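You operate a simulated robot arm through the tools that you are given. There is no shell and no other tool. Be economical: measure what you need, move in short steps, check, and stop when the job is done.

The job below is to be done with a simulated robot arm. You get a single attempt, and the scene is never put back.

Task
File both waiting job cards under their days and switch those to FULL.

The check looks at the end state, three seconds after you hand in, the way a careful person would. Anything else that was tipped, shoved, dropped, spilled or broken makes it a failure.

Robot
A 7-joint arm with a two-finger parallel gripper, fixed in place. Base frame: the origin is at the foot of the arm, x ahead of it, y to its left, z up. Units: mm, degrees, N and s.
With the tool pointing down near the work surface it reaches from about 240 to 680 mm from the base axis. Its first joint turns from -66.0 to 66.0 degrees. Payload 2.4 kg.
The tool frame sits at the grasp point between the pads (the TCP): z along the fingers, y along the line on which they close. The tips reach 30 mm beyond it. The gripper opens to 94 mm. The fingers are 28 mm wide and 10 mm thick; the gripper's body (50 by 96 mm) begins 55 mm behind the TCP.
Orientation is told as [roll, pitch, yaw] about the base's x, y, z axes, in that order, counted from this pose: with the fingers straight down and closing along the base's y, the tool's x points along the base's -x, its y along +y and its z along -z.

Tools
- The arm moves only by the tool arm_command. Its argument "increments" is a list of rows, each a list of 7 numbers: the shift along the tool's x, y, z in mm, then the turn, a rotation vector about the tool's x, y, z in degrees, then the opening, from 0 (shut) to 1 (fully open). In form: [[dx, dy, dz, rx, ry, rz, gripper], ...]. A call has 1 to 20 rows; each row is the pose to reach, as a shift and turn from the pose commanded when the call began, along the tool's axes at that moment. A row lasts 0.2 s, in which the tool goes at most 50 mm and 8.6 degrees; a call with a longer step from one row to the next is refused whole, and so is a gripper value outside its range. Where a pose cannot be reached the arm comes as near as it can. A force on the tool above 40 N (or 10 N above the force at the start of the call, whichever is more), or a blocked arm, ends the call early, and 0.2 s more pass. The fingers move at their own pace (about 153 mm/s each) and stop on an object; they squeeze with about 25 N. The grip force told is the motor's: it shows also when the fingers shut on nothing. Time passes only in rows, and 0.2 s behind the last, so rows that repeat a pose let the fingers close. The reply holds the time, the measured pose of the TCP, the force on the tool along the base axes, the opening and the grip force, in the units named above and with some noise.
- Cameras (640 x 400 px; columns grow to the right, rows downward): "scene" is fixed at [52.5, 495.4, 1433.6]; the picture's right is [-0.54, -0.84, 0.00], its down [-0.56, 0.36, -0.74] and it looks along [0.62, -0.40, -0.67] (base axes); focal length 329 px, centre (320, 200). "wrist" rides on the gripper at [76, 14, -102] in the tool frame; the picture's right is [-0.18, 0.98, 0.00], its down [-0.75, -0.14, -0.64] and it looks along [-0.63, -0.12, 0.77] (tool axes); focal length 243 px, centre (320, 200). There is no depth. A picture from a camera that has moved, and an enlarged one, comes with that camera's place and axes in the base frame and with its lens.
- get_image(camera): a new picture of that camera. The clock stands still meanwhile.
- inspect(camera, box): a new picture of the part [left, top, right, bottom] of that camera's present view, enlarged. The clock stands still meanwhile.
- close_job(): hands the job in; it is judged then, once.

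Work in short steps. Places have to be worked out from the pictures, the camera data and where the tool is seen: move nearer, look again, correct. Check each grasp and each placing, and mend what went wrong. You have 120 turns and 64 pictures in all, those below and enlarged ones among them. Open the gripper and draw the arm clear of the work before you hand the job in, unless the task says otherwise; then end with one line.

The tools are called as name(argument=value, ...) on one line, values as JSON. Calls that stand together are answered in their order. arm_command: Moves the arm, as the interface text tells. Its arguments: {"type":"object","properties":{"increments":{"type":"array"}},"required":["increments"]} The other tools are called the same way: get_image (camera) takes a picture; inspect (camera, box) takes an enlarged picture of a part of a camera's view; close_job () hands the job in.

At the start:

```text
time: 0.0
tool_pos: [352.7, 128.3, 1110.9]
tool_rot: [0.0, -0.1, 0.0]
ft_force: [0.7, -0.7, -0.4]
width: 93.9
finger_force: 0.0
```

scene: 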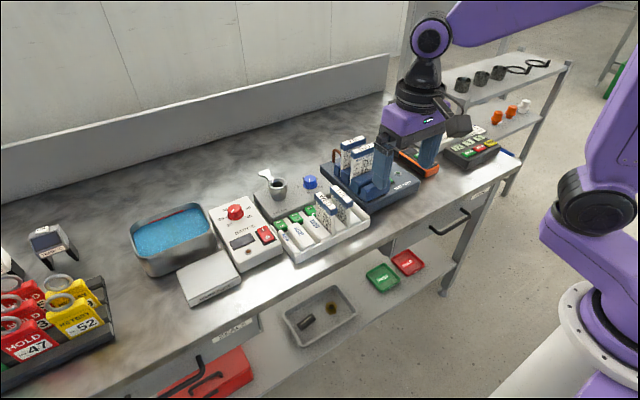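
wrist: 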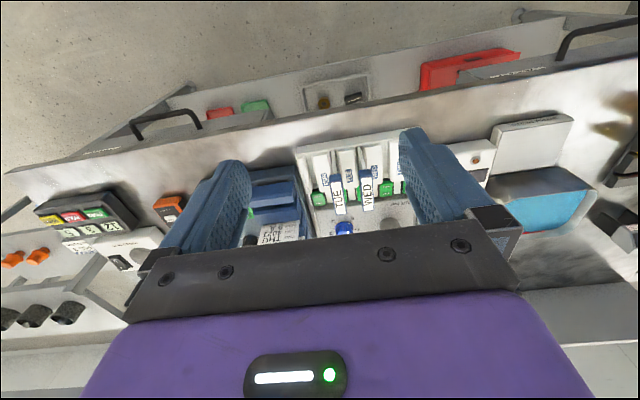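

I'll look closer at the central area with the organiser and the cards before moving.

inspect(camera="scene", box=[240, 120, 440, 270])

inspect(camera="wrist", box=[220, 120, 440, 260])

```text
2.67 times, centred on (340, 195) of scene
camera zoom: at [52.5, 495.4, 1433.6], right [-0.54, -0.84, 0.0], down [-0.56, 0.36, -0.74], along [0.62, -0.4, -0.67], focal length 878 px, centre (267, 213)
```

zoom: 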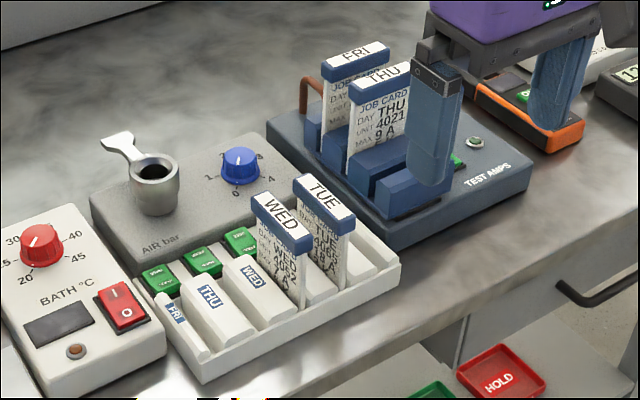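

```text
2.86 times, centred on (330, 190) of wrist
camera zoom: at [275.8, 143.7, 1212.4], right [0.18, 0.98, 0.0], down [0.75, -0.14, 0.64], along [0.63, -0.12, -0.77], focal length 693 px, centre (291, 229)
```

zoom: 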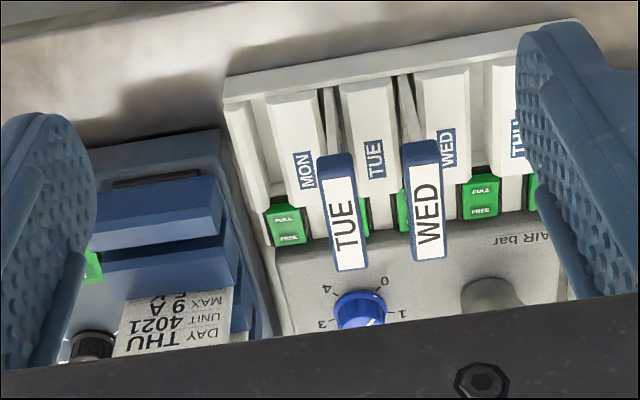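

The waiting cards are THU and FRI, on the TEST AMPS dock, and the TUE and WED cards are already filed. I'll shift the tool back and to the right so the arm stops covering the dock, then look again.

arm_command(increments=[[20, -40, 0, 0, 0, 0, 1], [40, -80, 0, 0, 0, 0, 1], [60, -120, 0, 0, 0, 0, 1], [80, -120, 0, 0, 0, 0, 1]])

get_image(camera="wrist")

inspect(camera="scene", box=[310, 120, 430, 220])

inspect(camera="scene", box=[260, 170, 380, 270])

```text
time: 1.0
tool_pos: [273.5, 9.0, 1110.3]
tool_rot: [0.0, -0.1, 0.0]
ft_force: [0.6, -0.3, 0.3]
width: 93.9
finger_force: 0.0
```

```text
59 pictures are left
camera wrist: at [196.4, 23.8, 1212.7], right [0.18, 0.98, 0.0], down [0.75, -0.14, 0.64], along [0.63, -0.12, -0.77], focal length 243 px, centre (320, 200)
```

wrist: 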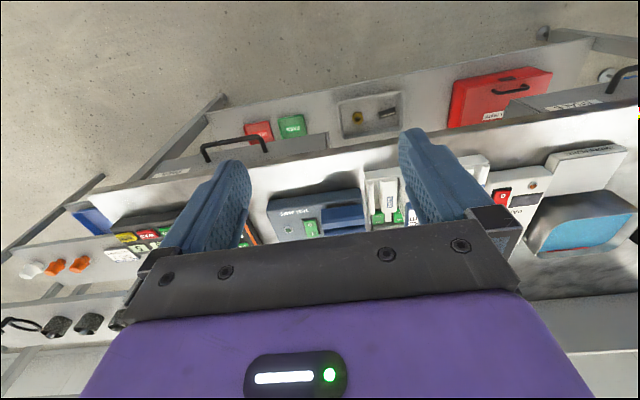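

```text
4.00 times, centred on (370, 170) of scene
camera zoom: at [52.5, 495.4, 1433.6], right [-0.54, -0.84, 0.0], down [-0.56, 0.36, -0.74], along [0.62, -0.4, -0.67], focal length 1317 px, centre (120, 320)
```

zoom: 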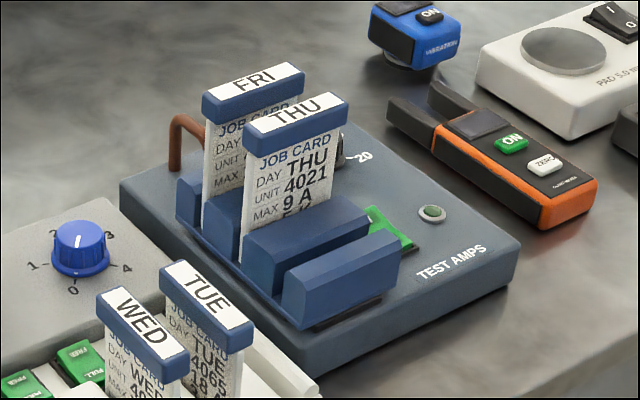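

```text
4.00 times, centred on (320, 220) of scene
camera zoom: at [52.5, 495.4, 1433.6], right [-0.54, -0.84, 0.0], down [-0.56, 0.36, -0.74], along [0.62, -0.4, -0.67], focal length 1317 px, centre (320, 120)
```

zoom: 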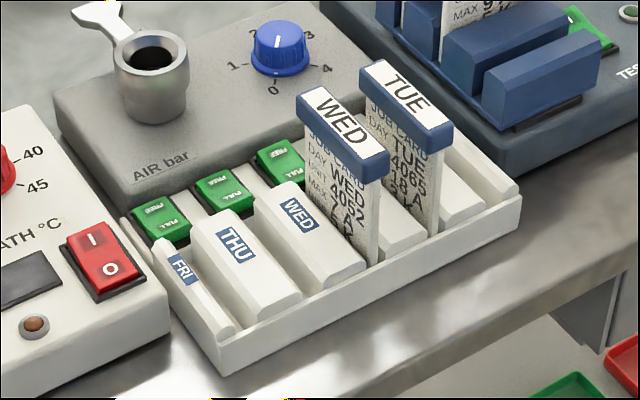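

Each card stands in the gap on the right-hand (-y) side of its label bar, with one rocker per gap. I'll bring the wrist camera near the rack to read the rocker states and measure it.

arm_command(increments=[[-18, 37, 14, 0, 0, 0, 1], [-36, 75, 28, 0, 0, 0, 1], [-54, 112, 42, 0, 0, 0, 1], [-73, 150, 57, 0, 0, 0, 1], [-91, 188, 71, 0, 0, 0, 1], [-109, 225, 85, 0, 0, 0, 1], [-128, 263, 100, 0, 0, 0, 1], [-128, 263, 100, 0, 0, 0, 1]])

get_image(camera="wrist")

inspect(camera="wrist", box=[220, 80, 440, 230])

```text
time: 2.8
tool_pos: [400.9, 272.1, 1010.2]
tool_rot: [0.0, 0.0, 0.0]
ft_force: [-0.5, -0.7, -0.1]
width: 94.0
finger_force: 0.2
```

```text
56 pictures are left
camera wrist: at [323.9, 287.4, 1112.6], right [0.18, 0.98, 0.0], down [0.75, -0.14, 0.64], along [0.63, -0.12, -0.77], focal length 243 px, centre (320, 200)
```

wrist: 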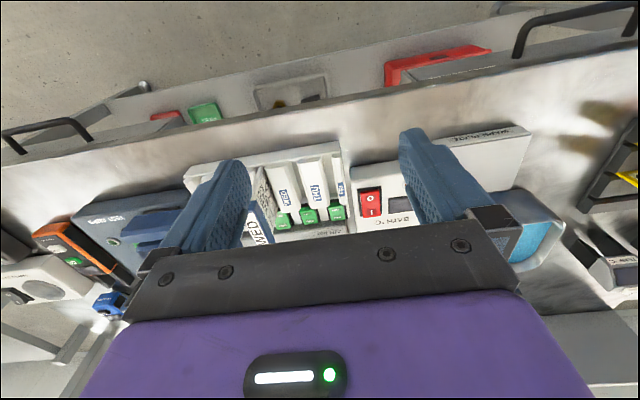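

```text
2.67 times, centred on (330, 155) of wrist
camera zoom: at [323.9, 287.4, 1112.6], right [0.18, 0.98, 0.0], down [0.75, -0.14, 0.64], along [0.63, -0.12, -0.77], focal length 647 px, centre (293, 320)
```

zoom: 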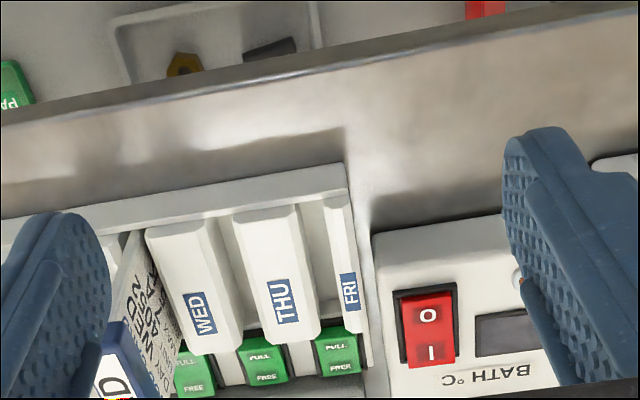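

The rack is square to the base axes, at about x 475–600, with the THU gap near y≈221 and the FRI gap near y≈266. I'll step over toward the TUE/WED side to see the other rockers.

arm_command(increments=[[-20, -40, 0, 0, 0, 0, 1], [-40, -80, 0, 0, 0, 0, 1], [-60, -112, 0, 0, 0, 0, 1], [-60, -112, 0, 0, 0, 0, 1]])

inspect(camera="wrist", box=[220, 80, 440, 230])

```text
time: 3.8
tool_pos: [460.0, 159.7, 1010.4]
tool_rot: [0.0, 0.0, -0.1]
ft_force: [0.9, 0.1, -0.1]
width: 93.9
finger_force: 0.0
```

```text
2.67 times, centred on (330, 155) of wrist
camera zoom: at [383.4, 175.4, 1112.6], right [0.18, 0.98, 0.0], down [0.75, -0.14, 0.64], along [0.63, -0.12, -0.77], focal length 647 px, centre (293, 320)
```

zoom: 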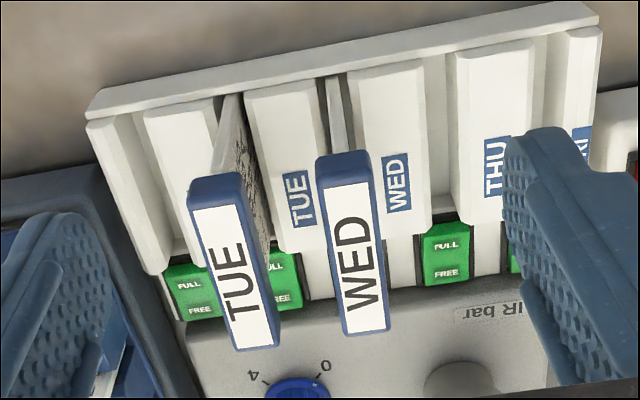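

Zooming on the rockers here to compare tilt between TUE, THU and MON.

inspect(camera="wrist", box=[270, 155, 320, 195])

inspect(camera="wrist", box=[350, 150, 410, 190])

inspect(camera="scene", box=[265, 195, 325, 240])

```text
10.00 times, centred on (295, 175) of wrist
camera zoom: at [383.4, 175.4, 1112.6], right [0.18, 0.98, 0.0], down [0.75, -0.14, 0.64], along [0.63, -0.12, -0.77], focal length 2426 px, centre (570, 450)
```

zoom: 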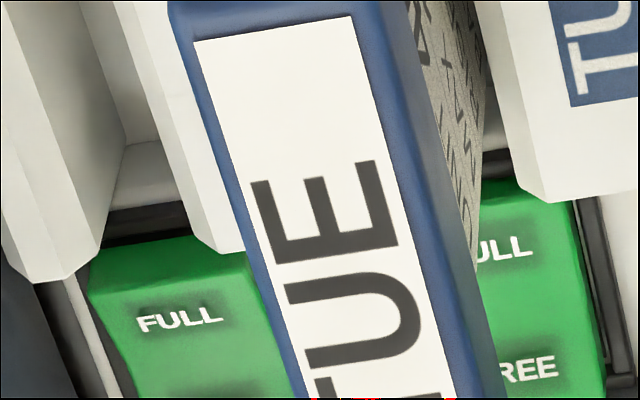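

```text
10.00 times, centred on (380, 170) of wrist
camera zoom: at [383.4, 175.4, 1112.6], right [0.18, 0.98, 0.0], down [0.75, -0.14, 0.64], along [0.63, -0.12, -0.77], focal length 2426 px, centre (-280, 500)
```

zoom: 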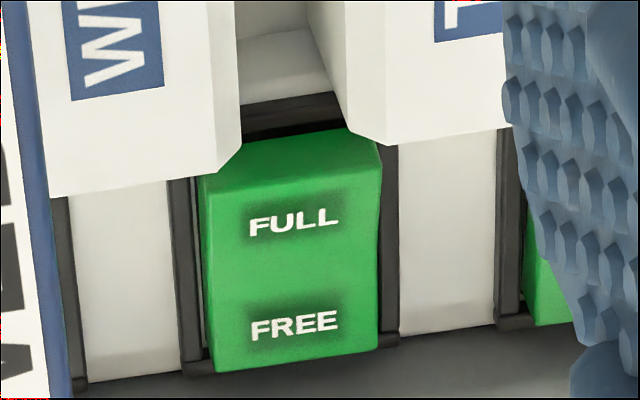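

```text
8.89 times, centred on (295, 218) of scene
camera zoom: at [52.5, 495.4, 1433.6], right [-0.54, -0.84, 0.0], down [-0.56, 0.36, -0.74], along [0.62, -0.4, -0.67], focal length 2927 px, centre (542, 44)
```

zoom: 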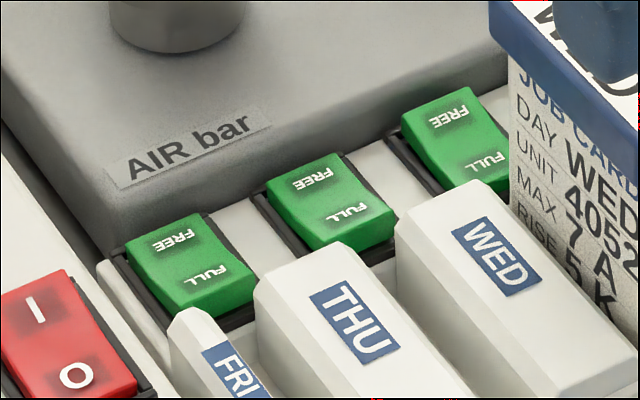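

Reading: the TUE/WED rockers have their FULL ends pressed, while THU, FRI and MON have the FULL end raised (FREE). The rockers will need pressing at the end nearest the bars. Next I'll view the dock.

arm_command(increments=[[-7, -45, -15, 0, 0, 0, 1], [-13, -90, -30, 0, 0, 0, 1], [-20, -135, -40, 0, 0, 0, 1], [-20, -150, -40, 0, 0, 0, 1], [-20, -150, -40, 0, 0, 0, 1]])

get_image(camera="wrist")

inspect(camera="wrist", box=[220, 80, 440, 230])

```text
time: 5.0
tool_pos: [480.4, 8.8, 1052.2]
tool_rot: [0.1, 0.0, 0.0]
ft_force: [0.2, 0.1, -0.3]
width: 94.2
finger_force: 0.1
```

```text
50 pictures are left
camera wrist: at [403.5, 24.2, 1153.0], right [0.18, 0.98, 0.0], down [0.75, -0.14, 0.64], along [0.63, -0.12, -0.77], focal length 243 px, centre (320, 200)
```

wrist: 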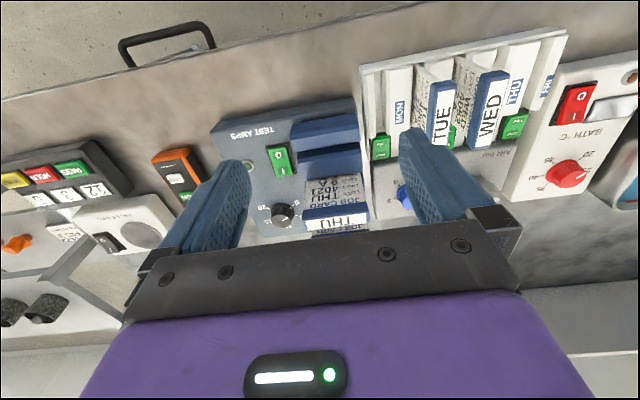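

```text
2.67 times, centred on (330, 155) of wrist
camera zoom: at [403.5, 24.2, 1153.0], right [0.18, 0.98, 0.0], down [0.75, -0.14, 0.64], along [0.63, -0.12, -0.77], focal length 647 px, centre (293, 320)
```

zoom: 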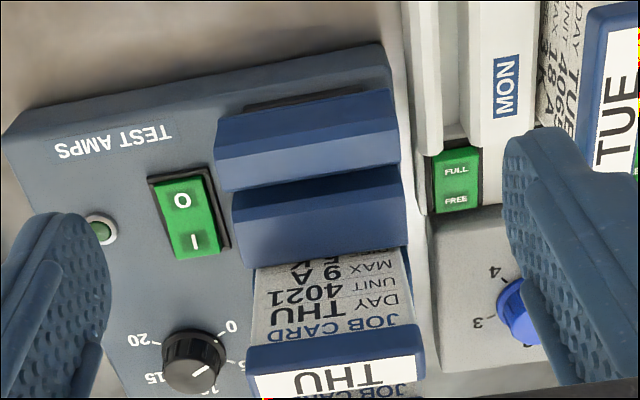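

The THU handle is near (596, 7, z≈960), with FRI about 46 mm behind it. Since the neighbouring slots are clear now, I'll press the rockers first, with the gripper shut and yawed +90°. I'm moving above the THU rocker.

arm_command(increments=[[-9, 20, 5, 0, 0, -8.18, 0], [-18, 39, 9, 0, 0, -16.36, 0], [-26, 58, 14, 0, 0, -24.54, 0], [-35, 77, 18, 0, 0, -32.72, 0], [-44, 96, 23, 0, 0, -40.9, 0], [-53, 116, 27, 0, 0, -49.1, 0], [-62, 135, 32, 0, 0, -57.26, 0], [-70, 154, 36, 0, 0, -65.44, 0], [-79, 173, 41, 0, 0, -73.6, 0], [-88, 192, 45, 0, 0, -81.8, 0], [-97, 212, 50, 0, 0, -90, 0], [-97, 212, 50, 0, 0, -90, 0]])

arm_command(increments=[[0, 0, 0, 7, 0, 0, 0], [0, 0, 0, 14, 0, 0, 0], [0, 0, 0, 20, 0, 0, 0], [0, 0, 0, 20, 0, 0, 0]])

get_image(camera="wrist")

inspect(camera="scene", box=[240, 120, 400, 260])

```text
time: 7.6
tool_pos: [576.7, 220.6, 1001.0]
tool_rot: [0.0, 0.1, 90.1]
ft_force: [-0.2, 1.0, -0.4]
width: 0.0
finger_force: 25.3
```

```text
time: 8.6
tool_pos: [577.0, 222.1, 1000.5]
tool_rot: [-20.0, 0.0, 90.1]
ft_force: [0.2, -0.6, -0.4]
width: 0.1
finger_force: 25.0
```

```text
48 pictures are left
camera wrist: at [528.5, 146.5, 1091.3], right [-0.92, 0.18, -0.34], down [-0.09, 0.75, 0.65], along [0.37, 0.63, -0.68], focal length 243 px, centre (320, 200)
```

wrist: 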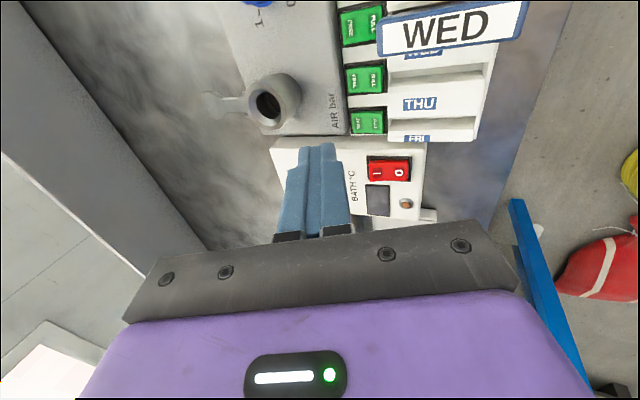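

```text
2.86 times, centred on (320, 190) of scene
camera zoom: at [52.5, 495.4, 1433.6], right [-0.54, -0.84, 0.0], down [-0.56, 0.36, -0.74], along [0.62, -0.4, -0.67], focal length 941 px, centre (320, 229)
```

zoom: 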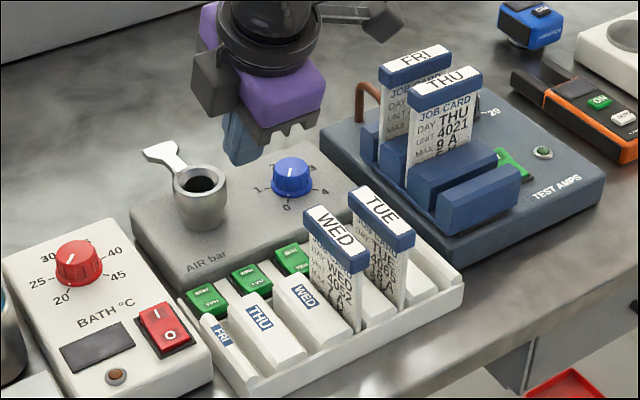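

The tool's projection matches its expected place. I'll descend to just above the rocker and check alignment.

arm_command(increments=[[0.5, 12, 33, 0, 0, 0, 0], [1, 24, 66, 0, 0, 0, 0], [1.5, 35.9, 98.7, 0, 0, 0, 0], [1.5, 35.9, 98.7, 0, 0, 0, 0]])

inspect(camera="wrist", box=[250, 90, 410, 200])

inspect(camera="scene", box=[260, 170, 360, 250])

```text
time: 9.6
tool_pos: [578.1, 220.5, 895.3]
tool_rot: [-20.0, -0.1, 90.0]
ft_force: [-0.3, -0.3, 0.6]
width: 0.1
finger_force: 25.3
```

```text
3.64 times, centred on (330, 145) of wrist
camera zoom: at [528.8, 145.0, 985.3], right [-0.92, 0.18, -0.34], down [-0.09, 0.75, 0.65], along [0.37, 0.63, -0.68], focal length 882 px, centre (284, 400)
```

zoom: 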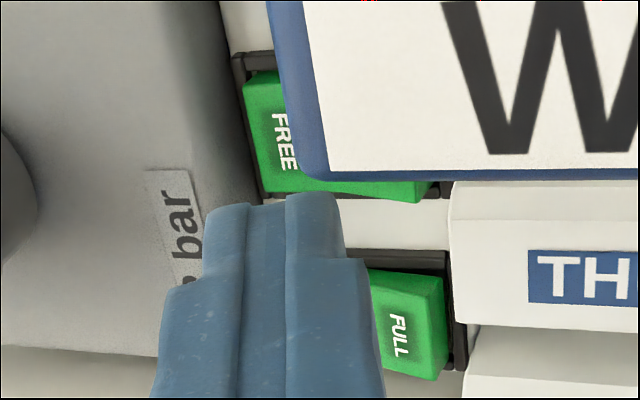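

```text
5.00 times, centred on (310, 210) of scene
camera zoom: at [52.5, 495.4, 1433.6], right [-0.54, -0.84, 0.0], down [-0.56, 0.36, -0.74], along [0.62, -0.4, -0.67], focal length 1647 px, centre (370, 150)
```

zoom: 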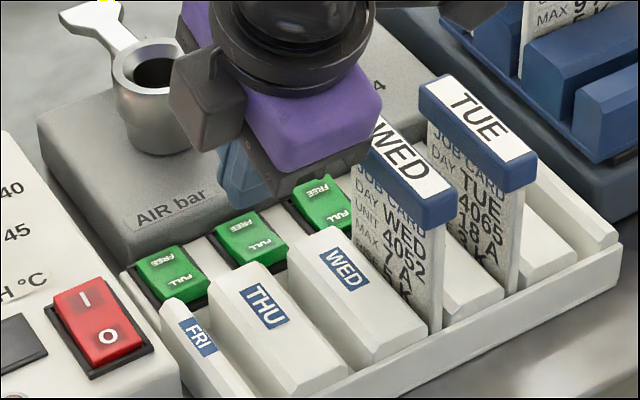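

Alignment checks out: the fingertip corner is over the THU rocker's FULL end (x≈578, y≈220.5). Now I press down gently in small steps.

arm_command(increments=[[0, 4.1, 11.3, 0, 0, 0, 0], [0, 8.2, 22.6, 0, 0, 0, 0], [0, 9.6, 26.3, 0, 0, 0, 0], [0, 10.3, 28.2, 0, 0, 0, 0]])

arm_command(increments=[[0, 0.5, 1.4, 0, 0, 0, 0], [0, 1.0, 2.8, 0, 0, 0, 0], [0, 1.4, 3.8, 0, 0, 0, 0]])

```text
time: 10.6
tool_pos: [578.1, 219.4, 864.5]
tool_rot: [-20.1, -0.1, 90.0]
ft_force: [0.4, 0.5, 1.3]
width: 0.0
finger_force: 25.0
```

```text
time: 11.4
tool_pos: [577.6, 219.2, 861.7]
tool_rot: [-20.0, 0.0, 90.0]
ft_force: [-0.3, -0.3, 0.4]
width: 0.0
finger_force: 25.2
```

No contact yet with the corner at about z 830; I'll continue down in small steps.

arm_command(increments=[[0, 0.5, 1.4, 0, 0, 0, 0], [0, 1.0, 2.8, 0, 0, 0, 0], [0, 1.5, 4.2, 0, 0, 0, 0]])

inspect(camera="scene", box=[260, 180, 340, 244])

```text
time: 12.3
tool_pos: [578.0, 219.2, 860.7]
tool_rot: [-20.1, 0.0, 89.9]
ft_force: [-10.6, -2.5, 14.9]
width: 0.0
finger_force: 25.8
stopped in row 3: the force on the tool passed its limit (the readings are from after the stop); the commanded pose is now the measured one
```

```text
6.25 times, centred on (300, 212) of scene
camera zoom: at [52.0, 495.2, 1433.7], right [-0.54, -0.84, 0.0], down [-0.56, 0.36, -0.74], along [0.62, -0.4, -0.67], focal length 2058 px, centre (445, 125)
```

zoom: 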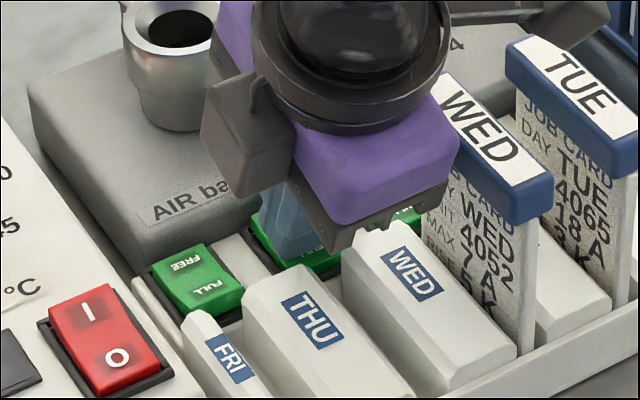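

Contact was made at about corner z 829 and the force limit was reached. I'll lift off and see whether the rocker flipped.

arm_command(increments=[[0, -5, -14, 0, 0, 0, 0], [0, -17, -47, 0, 0, 0, 0], [0, -30, -82, 0, 0, 0, 0], [40, -30, -82, 0, 0, 0, 0], [80, -30, -82, 0, 0, 0, 0]])

inspect(camera="scene", box=[260, 180, 340, 244])

inspect(camera="wrist", box=[280, 60, 440, 180])

```text
time: 13.5
tool_pos: [578.6, 139.4, 947.0]
tool_rot: [-20.2, 0.1, 90.0]
ft_force: [-0.3, 1.2, -0.6]
width: 0.3
finger_force: 24.8
```

```text
6.25 times, centred on (300, 212) of scene
camera zoom: at [52.4, 495.5, 1433.6], right [-0.54, -0.84, 0.0], down [-0.56, 0.36, -0.74], along [0.62, -0.4, -0.67], focal length 2058 px, centre (445, 125)
```

zoom: 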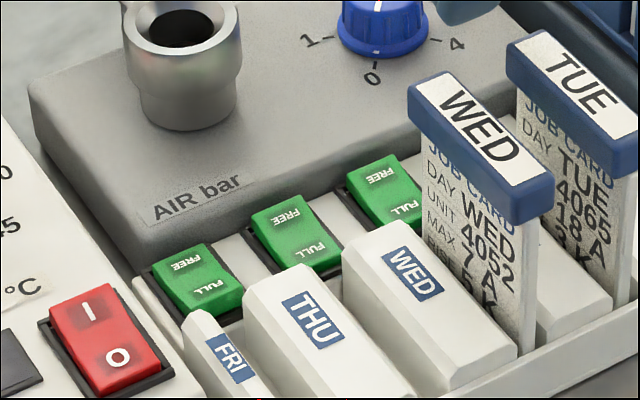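

```text
3.33 times, centred on (360, 120) of wrist
camera zoom: at [529.0, 64.8, 1037.3], right [-0.92, 0.18, -0.34], down [-0.09, 0.75, 0.65], along [0.38, 0.63, -0.68], focal length 809 px, centre (187, 467)
```

zoom: 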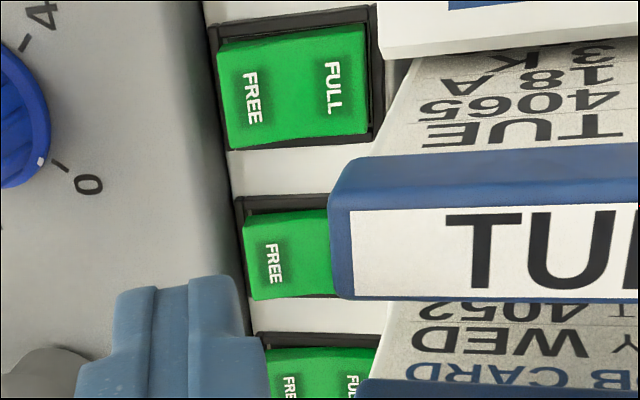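

The THU rocker looks changed; zooming further to compare it with FRI and WED.

inspect(camera="scene", box=[274, 198, 320, 232])

```text
11.76 times, centred on (297, 215) of scene
camera zoom: at [52.4, 495.5, 1433.6], right [-0.54, -0.84, 0.0], down [-0.56, 0.36, -0.74], along [0.62, -0.4, -0.67], focal length 3874 px, centre (591, 24)
```

zoom: 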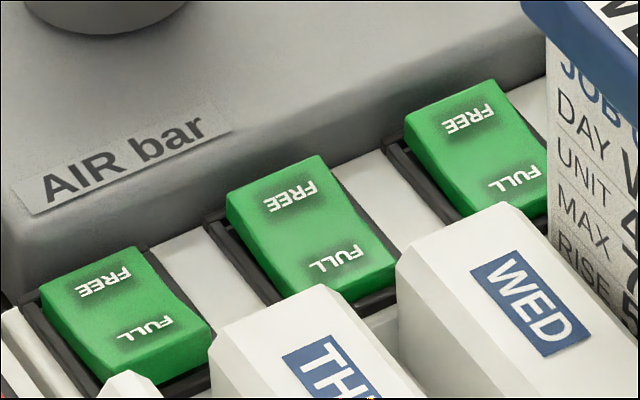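

THU now matches WED (FREE end up), so it is switched to FULL. I'll do the same on the FRI rocker at y≈264.

arm_command(increments=[[-42, 0, 0, 0, 0, 0, 0], [-84, 0, 0, 0, 0, 0, 0], [-125, 0, 0, 0, 0, 0, 0], [-125, 14, 39, 0, 0, 0, 0], [-125, 27.4, 75.2, 0, 0, 0, 0], [-125, 28.4, 78, 0, 0, 0, 0], [-125, 29, 79.8, 0, 0, 0, 0], [-125, 29.5, 81.2, 0, 0, 0, 0], [-125, 30, 82.6, 0, 0, 0, 0], [-125, 30.5, 84, 0, 0, 0, 0]])

```text
time: 15.7
tool_pos: [578.1, 264.3, 861.3]
tool_rot: [-20.4, 0.0, 89.8]
ft_force: [-16.2, -7.6, 36.3]
width: 0.0
finger_force: 24.8
```

A firm push (36 N) registered at the same height as before. I'll lift and check.

arm_command(increments=[[0, -5, -14, 0, 0, 0, 0], [0, -17, -47, 0, 0, 0, 0], [0, -34, -93, 0, 0, 0, 0], [40, -44, -121, 0, 0, 0, 0], [80, -44, -121, 0, 0, 0, 0], [125, -44, -121, 0, 0, 0, 0]])

inspect(camera="scene", box=[274, 198, 320, 232])

```text
time: 17.1
tool_pos: [578.5, 138.5, 987.3]
tool_rot: [-20.2, 0.0, 90.0]
ft_force: [-0.2, -1.0, -0.3]
width: 0.0
finger_force: 24.6
```

```text
11.76 times, centred on (297, 215) of scene
camera zoom: at [52.4, 495.5, 1433.6], right [-0.54, -0.84, 0.0], down [-0.56, 0.36, -0.74], along [0.62, -0.4, -0.67], focal length 3874 px, centre (591, 24)
```

zoom: 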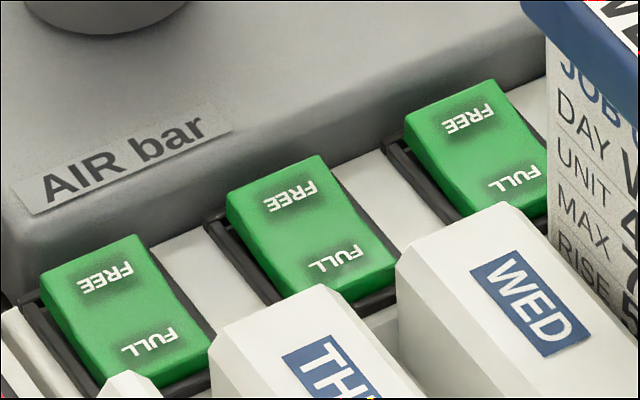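

Both rockers are now FULL. Next I straighten the tool, rise, and move to view the dock cards from the -y side.

arm_command(increments=[[0, -7, -20, -7, 0, 0, 0], [0, -14, -40, -14, 0, 0, 0], [0, -21.5, -59.2, -20, 0, 0, 0], [0, -21.5, -59.2, -20, 0, 0, 0]])

arm_command(increments=[[45, -4, 0, 0, 0, 0, 0.4], [90, -8, 0, 0, 0, 0, 0.4], [135, -12, 0, 0, 0, 0, 0.4], [180, -16, 0, 0, 0, 0, 0.4], [200, -18, 0, 0, 0, 0, 0.4], [200, -18, 0, 0, 0, 0, 0.4]])

get_image(camera="wrist")

inspect(camera="scene", box=[310, 110, 430, 210])

```text
time: 18.1
tool_pos: [578.4, 139.5, 1048.8]
tool_rot: [-0.1, 0.0, 89.9]
ft_force: [-0.8, 0.4, -0.1]
width: 0.0
finger_force: 24.5
```

```text
time: 19.5
tool_pos: [596.0, -61.7, 1048.5]
tool_rot: [-0.1, -0.1, 90.0]
ft_force: [-0.3, -0.2, 0.2]
width: 37.8
finger_force: 0.0
```

```text
39 pictures are left
camera wrist: at [581.1, -135.9, 1150.9], right [-0.98, 0.18, 0.0], down [0.14, 0.75, 0.64], along [0.12, 0.63, -0.77], focal length 243 px, centre (320, 200)
```

wrist: 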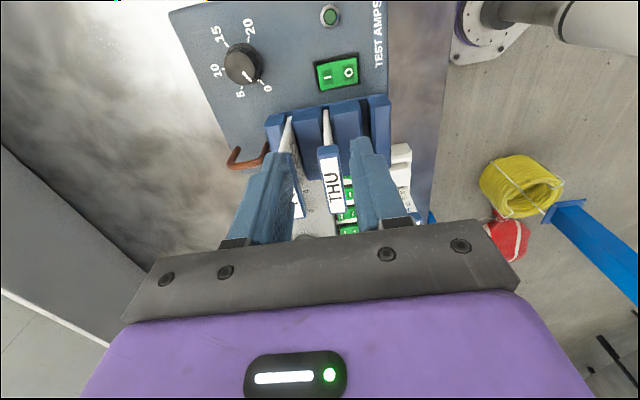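

```text
4.00 times, centred on (370, 160) of scene
camera zoom: at [52.5, 495.4, 1433.6], right [-0.54, -0.84, 0.0], down [-0.56, 0.36, -0.74], along [0.62, -0.4, -0.67], focal length 1317 px, centre (120, 360)
```

zoom: 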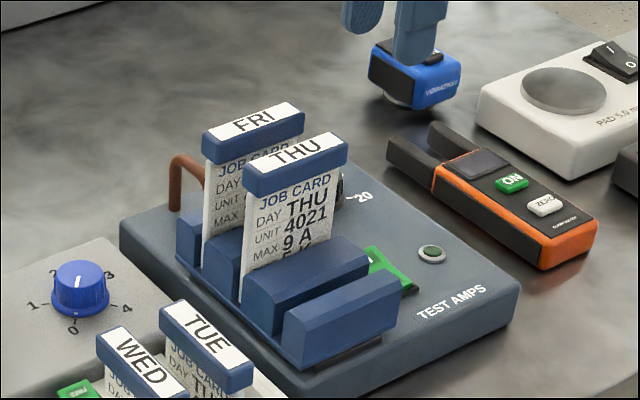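

I'll zoom in on the THU handle to pin down its location before closing on it.

inspect(camera="wrist", box=[240, 90, 420, 240])

```text
2.67 times, centred on (330, 165) of wrist
camera zoom: at [581.1, -135.9, 1150.9], right [-0.98, 0.18, 0.0], down [0.14, 0.75, 0.64], along [0.12, 0.63, -0.77], focal length 647 px, centre (293, 293)
```

zoom: 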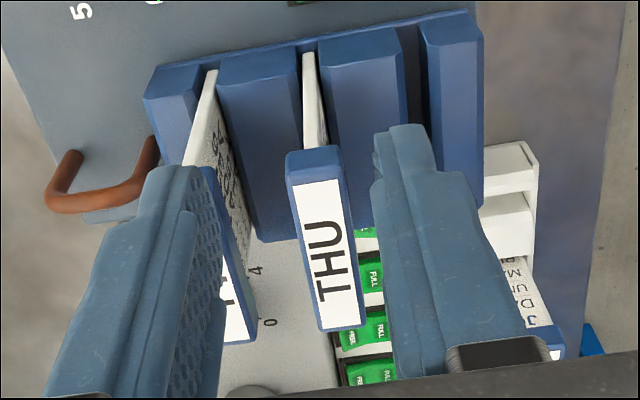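

The THU handle is about 72 mm × 17 mm, top at z≈955, centred near (594.5, 11). I'll centre above it with a narrower opening, leaving clearance to the FRI handle, and go down partway.

arm_command(increments=[[-36, 0.8, 0, 0, 0, 0, 0.33], [-72, 1.5, 0, 0, 0, 0, 0.33], [-72, 1.5, 25, 0, 0, 0, 0.33], [-72, 1.5, 50, 0, 0, 0, 0.33], [-72, 1.5, 50, 0, 0, 0, 0.33]])

inspect(camera="wrist", box=[240, 110, 400, 230])

inspect(camera="scene", box=[310, 110, 430, 210])

```text
time: 20.7
tool_pos: [594.7, 11.2, 997.7]
tool_rot: [-0.1, 0.0, 90.0]
ft_force: [0.0, -0.3, -0.2]
width: 31.2
finger_force: 0.0
```

```text
3.33 times, centred on (320, 170) of wrist
camera zoom: at [579.4, -63.2, 1099.9], right [-0.98, 0.18, 0.0], down [0.14, 0.75, 0.64], along [0.12, 0.63, -0.77], focal length 809 px, centre (320, 300)
```

zoom: 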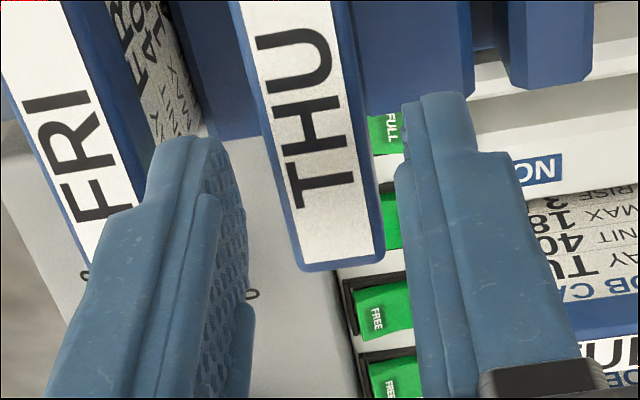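

```text
4.00 times, centred on (370, 160) of scene
camera zoom: at [52.5, 495.4, 1433.6], right [-0.54, -0.84, 0.0], down [-0.56, 0.36, -0.74], along [0.62, -0.4, -0.67], focal length 1317 px, centre (120, 360)
```

zoom: 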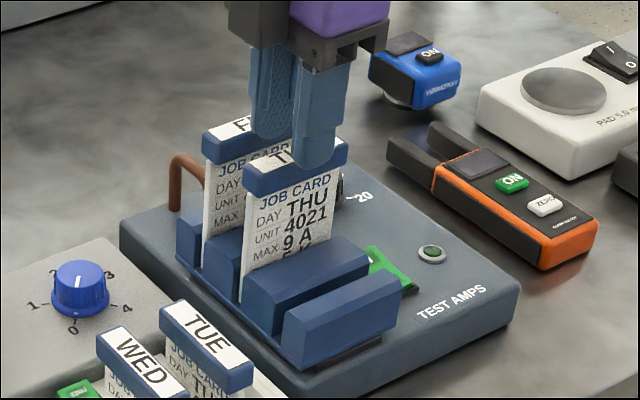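

The fingers straddle the handle evenly with room on both sides. Descending to z≈950 and closing.

arm_command(increments=[[0, 0, 20, 0, 0, 0, 0.33], [0, 0, 40, 0, 0, 0, 0.33], [0, 0, 48, 0, 0, 0, 0.33], [0, 0, 48, 0, 0, 0, 0.33], [0, 0, 48, 0, 0, 0, 0], [0, 0, 48, 0, 0, 0, 0], [0, 0, 48, 0, 0, 0, 0]])

inspect(camera="scene", box=[310, 110, 430, 210])

```text
time: 22.3
tool_pos: [595.0, 10.5, 952.4]
tool_rot: [0.0, 0.1, 89.9]
ft_force: [0.7, 0.5, 0.0]
width: 23.6
finger_force: 25.6
```

```text
4.00 times, centred on (370, 160) of scene
camera zoom: at [52.5, 495.4, 1433.6], right [-0.54, -0.84, 0.0], down [-0.56, 0.36, -0.74], along [0.62, -0.4, -0.67], focal length 1317 px, centre (120, 360)
```

zoom: 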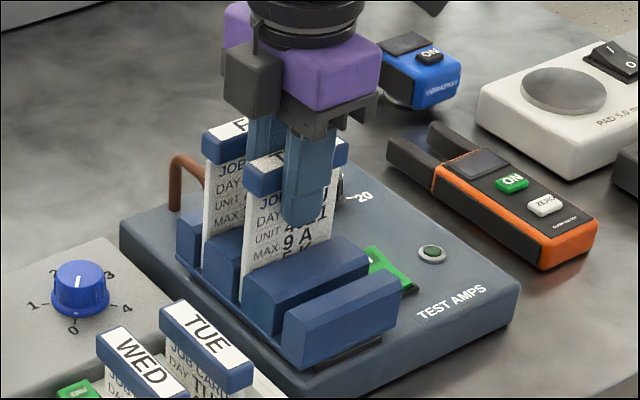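

Gripped (width 23.6, zero side force). I'll lift straight up slowly.

arm_command(increments=[[0, 0, -5, 0, 0, 0, 0], [0, 0, -15, 0, 0, 0, 0], [0, 0, -30, 0, 0, 0, 0], [0, 0, -50, 0, 0, 0, 0], [0, 0, -75, 0, 0, 0, 0], [0, 0, -100, 0, 0, 0, 0], [0, 0, -125, 0, 0, 0, 0], [0, 0, -125, 0, 0, 0, 0]])

get_image(camera="scene")

get_image(camera="wrist")

```text
time: 24.1
tool_pos: [594.2, 11.6, 1076.4]
tool_rot: [-0.1, 0.1, 90.0]
ft_force: [0.8, -1.0, -0.5]
width: 23.6
finger_force: 25.2
```

```text
33 pictures are left
```

scene: 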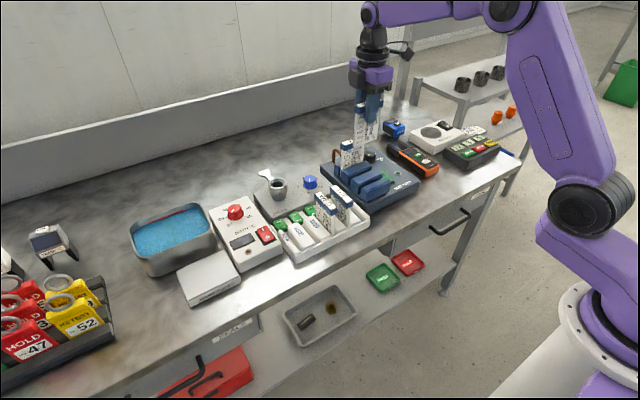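

```text
32 pictures are left
camera wrist: at [579.1, -63.1, 1178.4], right [-0.98, 0.18, 0.0], down [0.14, 0.75, 0.64], along [0.12, 0.63, -0.77], focal length 243 px, centre (320, 200)
```

wrist: 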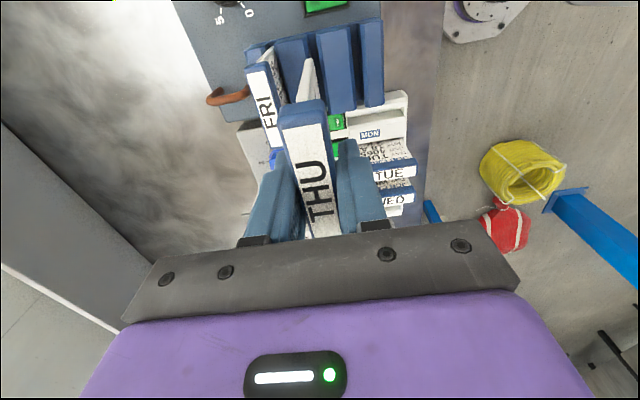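

The card is held upright. Zooming to measure how far it hangs below the grip.

inspect(camera="scene", box=[320, 60, 420, 190])

```text
3.08 times, centred on (370, 125) of scene
camera zoom: at [52.5, 495.4, 1433.6], right [-0.54, -0.84, 0.0], down [-0.56, 0.36, -0.74], along [0.62, -0.4, -0.67], focal length 1013 px, centre (166, 431)
```

zoom: 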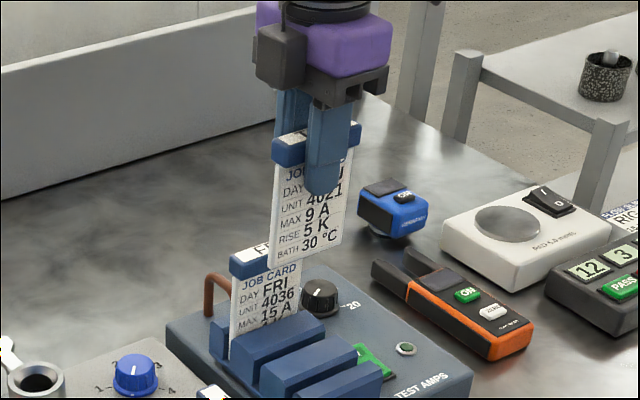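

The card bottom hangs about 100 mm below the TCP. I'll carry it above the THU gap, turning to yaw 0 so the text faces +y like the filed cards.

arm_command(increments=[[-19, 6, 0, 0, 0, 8.18, 0], [-38, 13, 0, 0, 0, 16.36, 0], [-57, 19, 0, 0, 0, 24.54, 0], [-76, 25, 0, 0, 0, 32.72, 0], [-95, 32, 0, 0, 0, 40.9, 0], [-114, 38, 0, 0, 0, 49.1, 0], [-133, 45, 0, 0, 0, 57.26, 0], [-152, 51, 0, 0, 0, 65.44, 0], [-171, 57, 0, 0, 0, 73.6, 0], [-190, 64, 0, 0, 0, 81.8, 0], [-209, 70, 0, 0, 0, 90, 0], [-209, 70, 0, 0, 0, 90, 0]])

get_image(camera="wrist")

inspect(camera="scene", box=[240, 100, 380, 260])

```text
time: 26.7
tool_pos: [524.2, 221.8, 1075.5]
tool_rot: [-0.1, -0.1, -0.2]
ft_force: [-0.1, 0.2, 0.0]
width: 23.3
finger_force: 24.6
```

```text
30 pictures are left
camera wrist: at [447.7, 236.6, 1177.4], right [0.19, 0.98, 0.0], down [0.75, -0.14, 0.64], along [0.63, -0.12, -0.77], focal length 243 px, centre (320, 200)
```

wrist: 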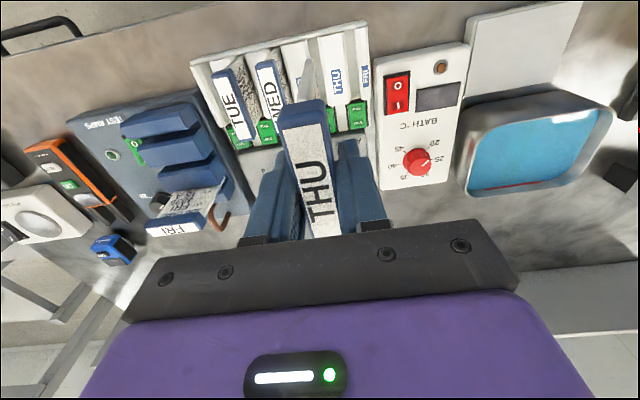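

```text
2.50 times, centred on (310, 180) of scene
camera zoom: at [52.5, 495.4, 1433.6], right [-0.54, -0.84, 0.0], down [-0.56, 0.36, -0.74], along [0.62, -0.4, -0.67], focal length 823 px, centre (345, 250)
```

zoom: 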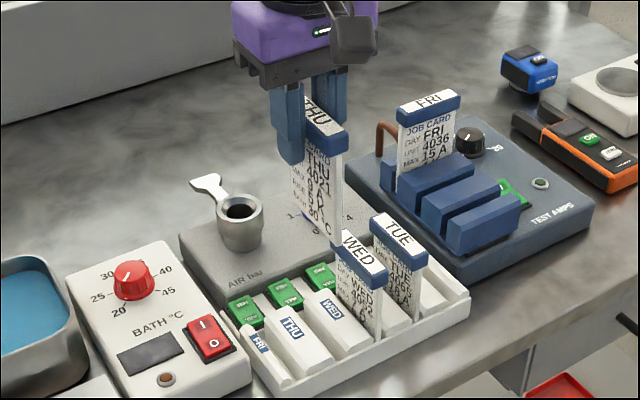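

Hovering above the rack. Zooming to measure the THU gap relative to the card edge.

inspect(camera="wrist", box=[190, 20, 380, 160])

```text
2.86 times, centred on (285, 90) of wrist
camera zoom: at [447.7, 236.6, 1177.4], right [0.19, 0.98, 0.0], down [0.75, -0.14, 0.64], along [0.63, -0.12, -0.77], focal length 693 px, centre (420, 514)
```

zoom: 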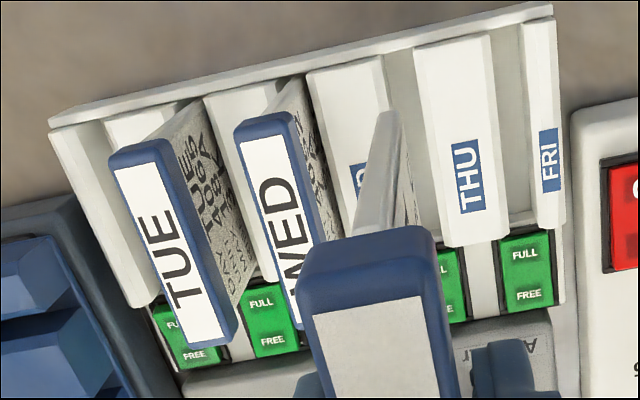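

The THU gap centre measures y≈220 at x≈525, and the card hangs vertical. I'll shift to (530, 220) and lower so the card bottom is just above the bars.

arm_command(increments=[[-3, -1, 25, 0, 0, 0.2, 0], [-6, -1.7, 60, 0, 0, 0.2, 0], [-6, -1.7, 95, 0, 0, 0.2, 0], [-6, -1.7, 105, 0, 0, 0.2, 0], [-6, -1.7, 105, 0, 0, 0.2, 0]])

inspect(camera="wrist", box=[200, 40, 420, 220])

inspect(camera="scene", box=[260, 140, 370, 260])

```text
time: 27.9
tool_pos: [531.0, 218.7, 970.8]
tool_rot: [0.0, -0.2, -0.2]
ft_force: [0.2, 0.5, 0.1]
width: 23.7
finger_force: 25.0
```

```text
2.22 times, centred on (310, 130) of wrist
camera zoom: at [454.7, 235.3, 1072.4], right [0.19, 0.98, 0.0], down [0.75, -0.14, 0.64], along [0.63, -0.12, -0.77], focal length 539 px, centre (342, 356)
```

zoom: 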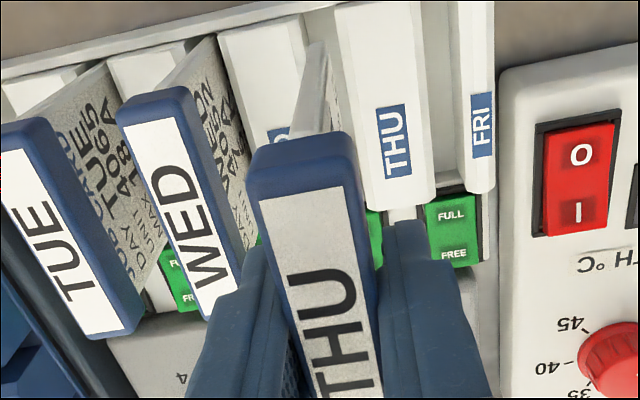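

```text
3.33 times, centred on (315, 200) of scene
camera zoom: at [52.5, 495.4, 1433.6], right [-0.54, -0.84, 0.0], down [-0.56, 0.36, -0.74], along [0.62, -0.4, -0.67], focal length 1098 px, centre (337, 200)
```

zoom: 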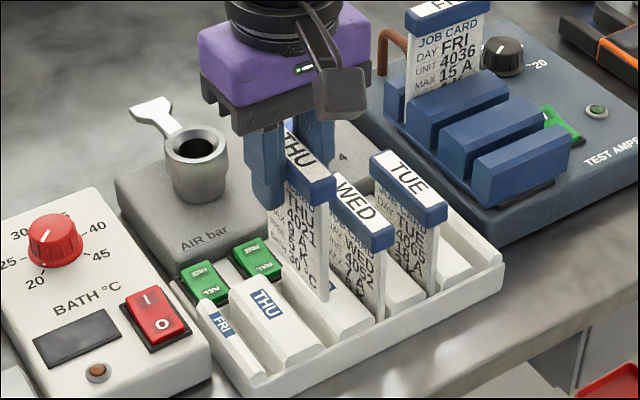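

In the wrist view the card's front edge sits centred in the THU gap (y≈221.7 for both). Lowering gently into the slot.

arm_command(increments=[[0, 0, 10, 0, 0, 0, 0], [0, 0, 20, 0, 0, 0, 0], [0, 0, 28, 0, 0, 0, 0], [0, 0, 36, 0, 0, 0, 0], [0, 0, 42, 0, 0, 0, 0], [0, 0, 48, 0, 0, 0, 0], [0, 0, 54, 0, 0, 0, 0]])

inspect(camera="scene", box=[260, 140, 370, 260])

```text
time: 29.5
tool_pos: [531.1, 218.8, 916.3]
tool_rot: [0.0, -0.2, -0.3]
ft_force: [0.6, 0.2, -0.4]
width: 23.7
finger_force: 25.4
```

```text
3.33 times, centred on (315, 200) of scene
camera zoom: at [52.5, 495.4, 1433.6], right [-0.54, -0.84, 0.0], down [-0.56, 0.36, -0.74], along [0.62, -0.4, -0.67], focal length 1098 px, centre (337, 200)
```

zoom: 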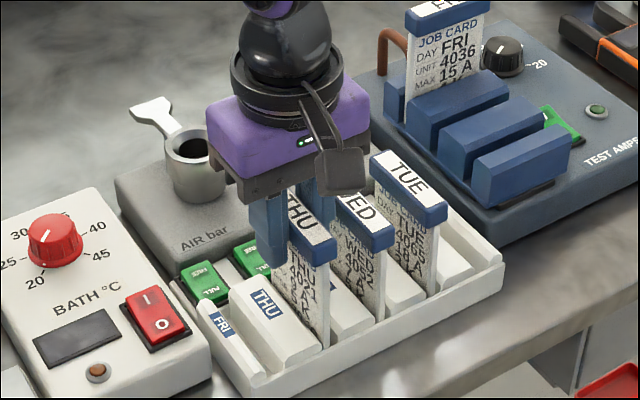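

No contact yet; the scene suggests a few mm remain and maybe an x offset. I'll compare the handle ends in the wrist view now that they're near equal height.

inspect(camera="wrist", box=[160, 60, 420, 240])

```text
2.22 times, centred on (290, 150) of wrist
camera zoom: at [454.1, 235.2, 1018.1], right [0.19, 0.98, 0.0], down [0.75, -0.14, 0.64], along [0.63, -0.12, -0.76], focal length 539 px, centre (387, 311)
```

zoom: 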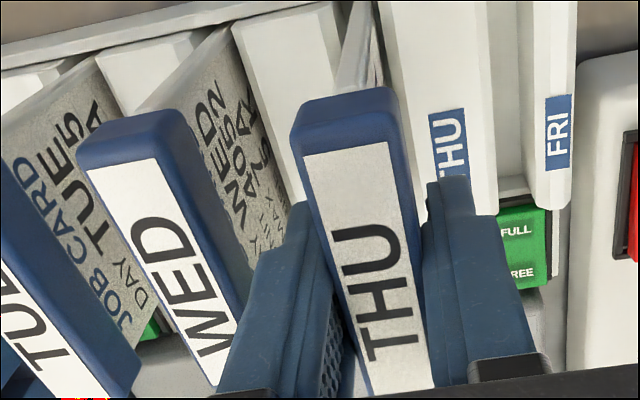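

Wrist comparison shows the x positions match within ~2 mm and the card sits only slightly high. Continuing down in 2 mm steps until contact.

arm_command(increments=[[0, 0, 2, 0, 0, 0, 0], [0, 0, 4, 0, 0, 0, 0], [0, 0, 6, 0, 0, 0, 0], [0, 0, 8, 0, 0, 0, 0]])

```text
time: 30.5
tool_pos: [531.4, 219.5, 909.2]
tool_rot: [0.1, 0.0, -0.1]
ft_force: [-0.2, 0.2, -0.6]
width: 23.7
finger_force: 24.9
```

Still free; continuing.

arm_command(increments=[[0, 0, 2, 0, 0, 0, 0], [0, 0, 4, 0, 0, 0, 0], [0, 0, 6, 0, 0, 0, 0], [0, 0, 8, 0, 0, 0, 0]])

inspect(camera="scene", box=[280, 180, 370, 250])

```text
time: 31.5
tool_pos: [531.3, 220.2, 902.2]
tool_rot: [0.1, -0.4, -0.2]
ft_force: [-2.9, -0.8, 21.8]
width: 23.6
finger_force: 25.4
```

```text
5.71 times, centred on (325, 215) of scene
camera zoom: at [52.0, 495.2, 1433.7], right [-0.54, -0.84, 0.0], down [-0.56, 0.36, -0.74], along [0.62, -0.4, -0.67], focal length 1882 px, centre (291, 114)
```

zoom: 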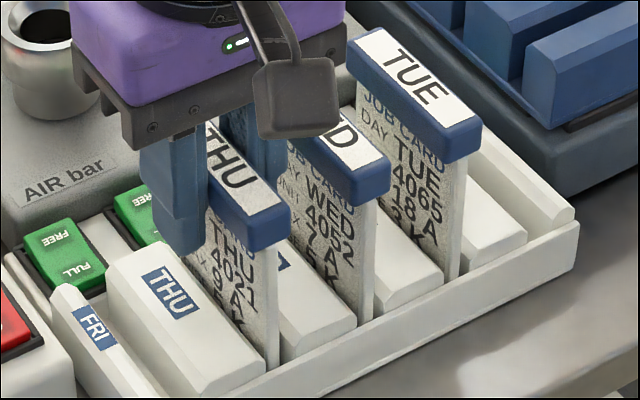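

Contact at TCP z≈902 with 22 N, and THU shows the same depth as WED and TUE, so it is seated. I'll release with a small opening and rise.

arm_command(increments=[[0, 0, -2, 0, 0, 0, 0], [0, 0, -2, 0, 0, 0, 0.33], [0, 0, -2, 0, 0, 0, 0.33], [0, 0, -12, 0, 0, 0, 0.33], [0, 0, -30, 0, 0, 0, 0.33], [0, 0, -70, 0, 0, 0, 0.33], [0, 0, -115, 0, 0, 0, 0.33], [0, 0, -150, 0, 0, 0, 0.33]])

inspect(camera="scene", box=[260, 170, 370, 250])

```text
time: 33.3
tool_pos: [531.5, 218.6, 1052.9]
tool_rot: [0.1, -0.1, -0.2]
ft_force: [-0.4, -0.1, -0.4]
width: 30.8
finger_force: 0.1
```

```text
5.00 times, centred on (315, 210) of scene
camera zoom: at [52.5, 495.4, 1433.6], right [-0.54, -0.84, 0.0], down [-0.56, 0.36, -0.74], along [0.62, -0.4, -0.67], focal length 1647 px, centre (345, 150)
```

zoom: 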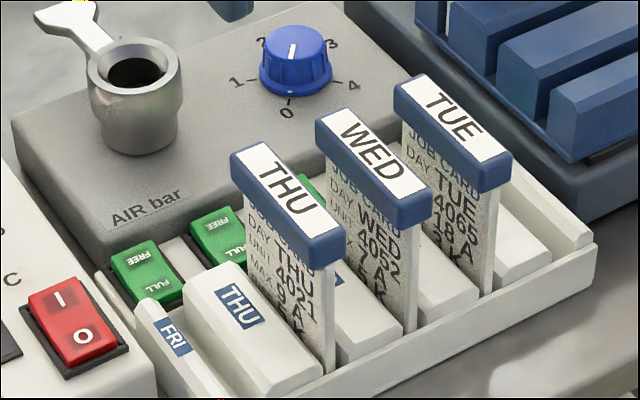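

THU is filed level with its neighbours. Now I go back to the dock with yaw +90 to locate the FRI handle.

arm_command(increments=[[-9, -24, 0, 0, 0, -8.18, 0.33], [-18, -48, 0, 0, 0, -16.36, 0.33], [-27, -73, 0, 0, 0, -24.54, 0.33], [-36, -98, 0, 0, 0, -32.72, 0.33], [-46, -124, 0, 0, 0, -40.9, 0.33], [-56, -150, 0, 0, 0, -49.1, 0.33], [-66, -176, 0, 0, 0, -57.26, 0.33], [-76, -202, 0, 0, 0, -65.44, 0.33], [-87, -228, 0, 0, 0, -73.6, 0.33], [-98, -254, 0, 0, 0, -81.8, 0.33], [-108, -278, 0, 0, 0, -89.8, 0.33], [-108, -278, 0, 0, 0, -89.8, 0.33]])

inspect(camera="wrist", box=[240, 90, 420, 240])

```text
time: 35.9
tool_pos: [637.8, -60.7, 1051.7]
tool_rot: [-0.1, 0.0, 89.7]
ft_force: [0.7, -0.1, -1.8]
width: 30.9
finger_force: 0.0
```

```text
2.67 times, centred on (330, 165) of wrist
camera zoom: at [622.4, -134.3, 1152.9], right [-0.98, 0.19, 0.0], down [0.14, 0.75, 0.64], along [0.12, 0.63, -0.77], focal length 647 px, centre (293, 293)
```

zoom: 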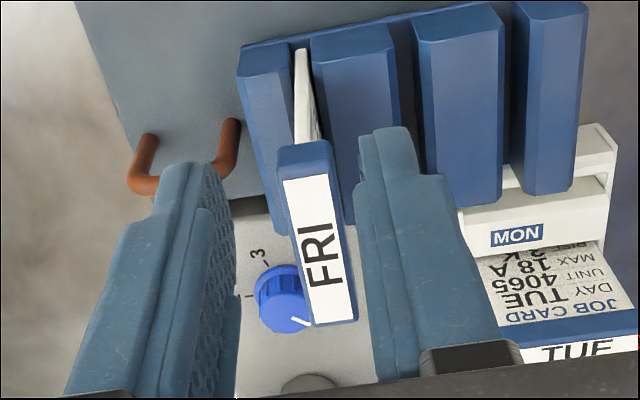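

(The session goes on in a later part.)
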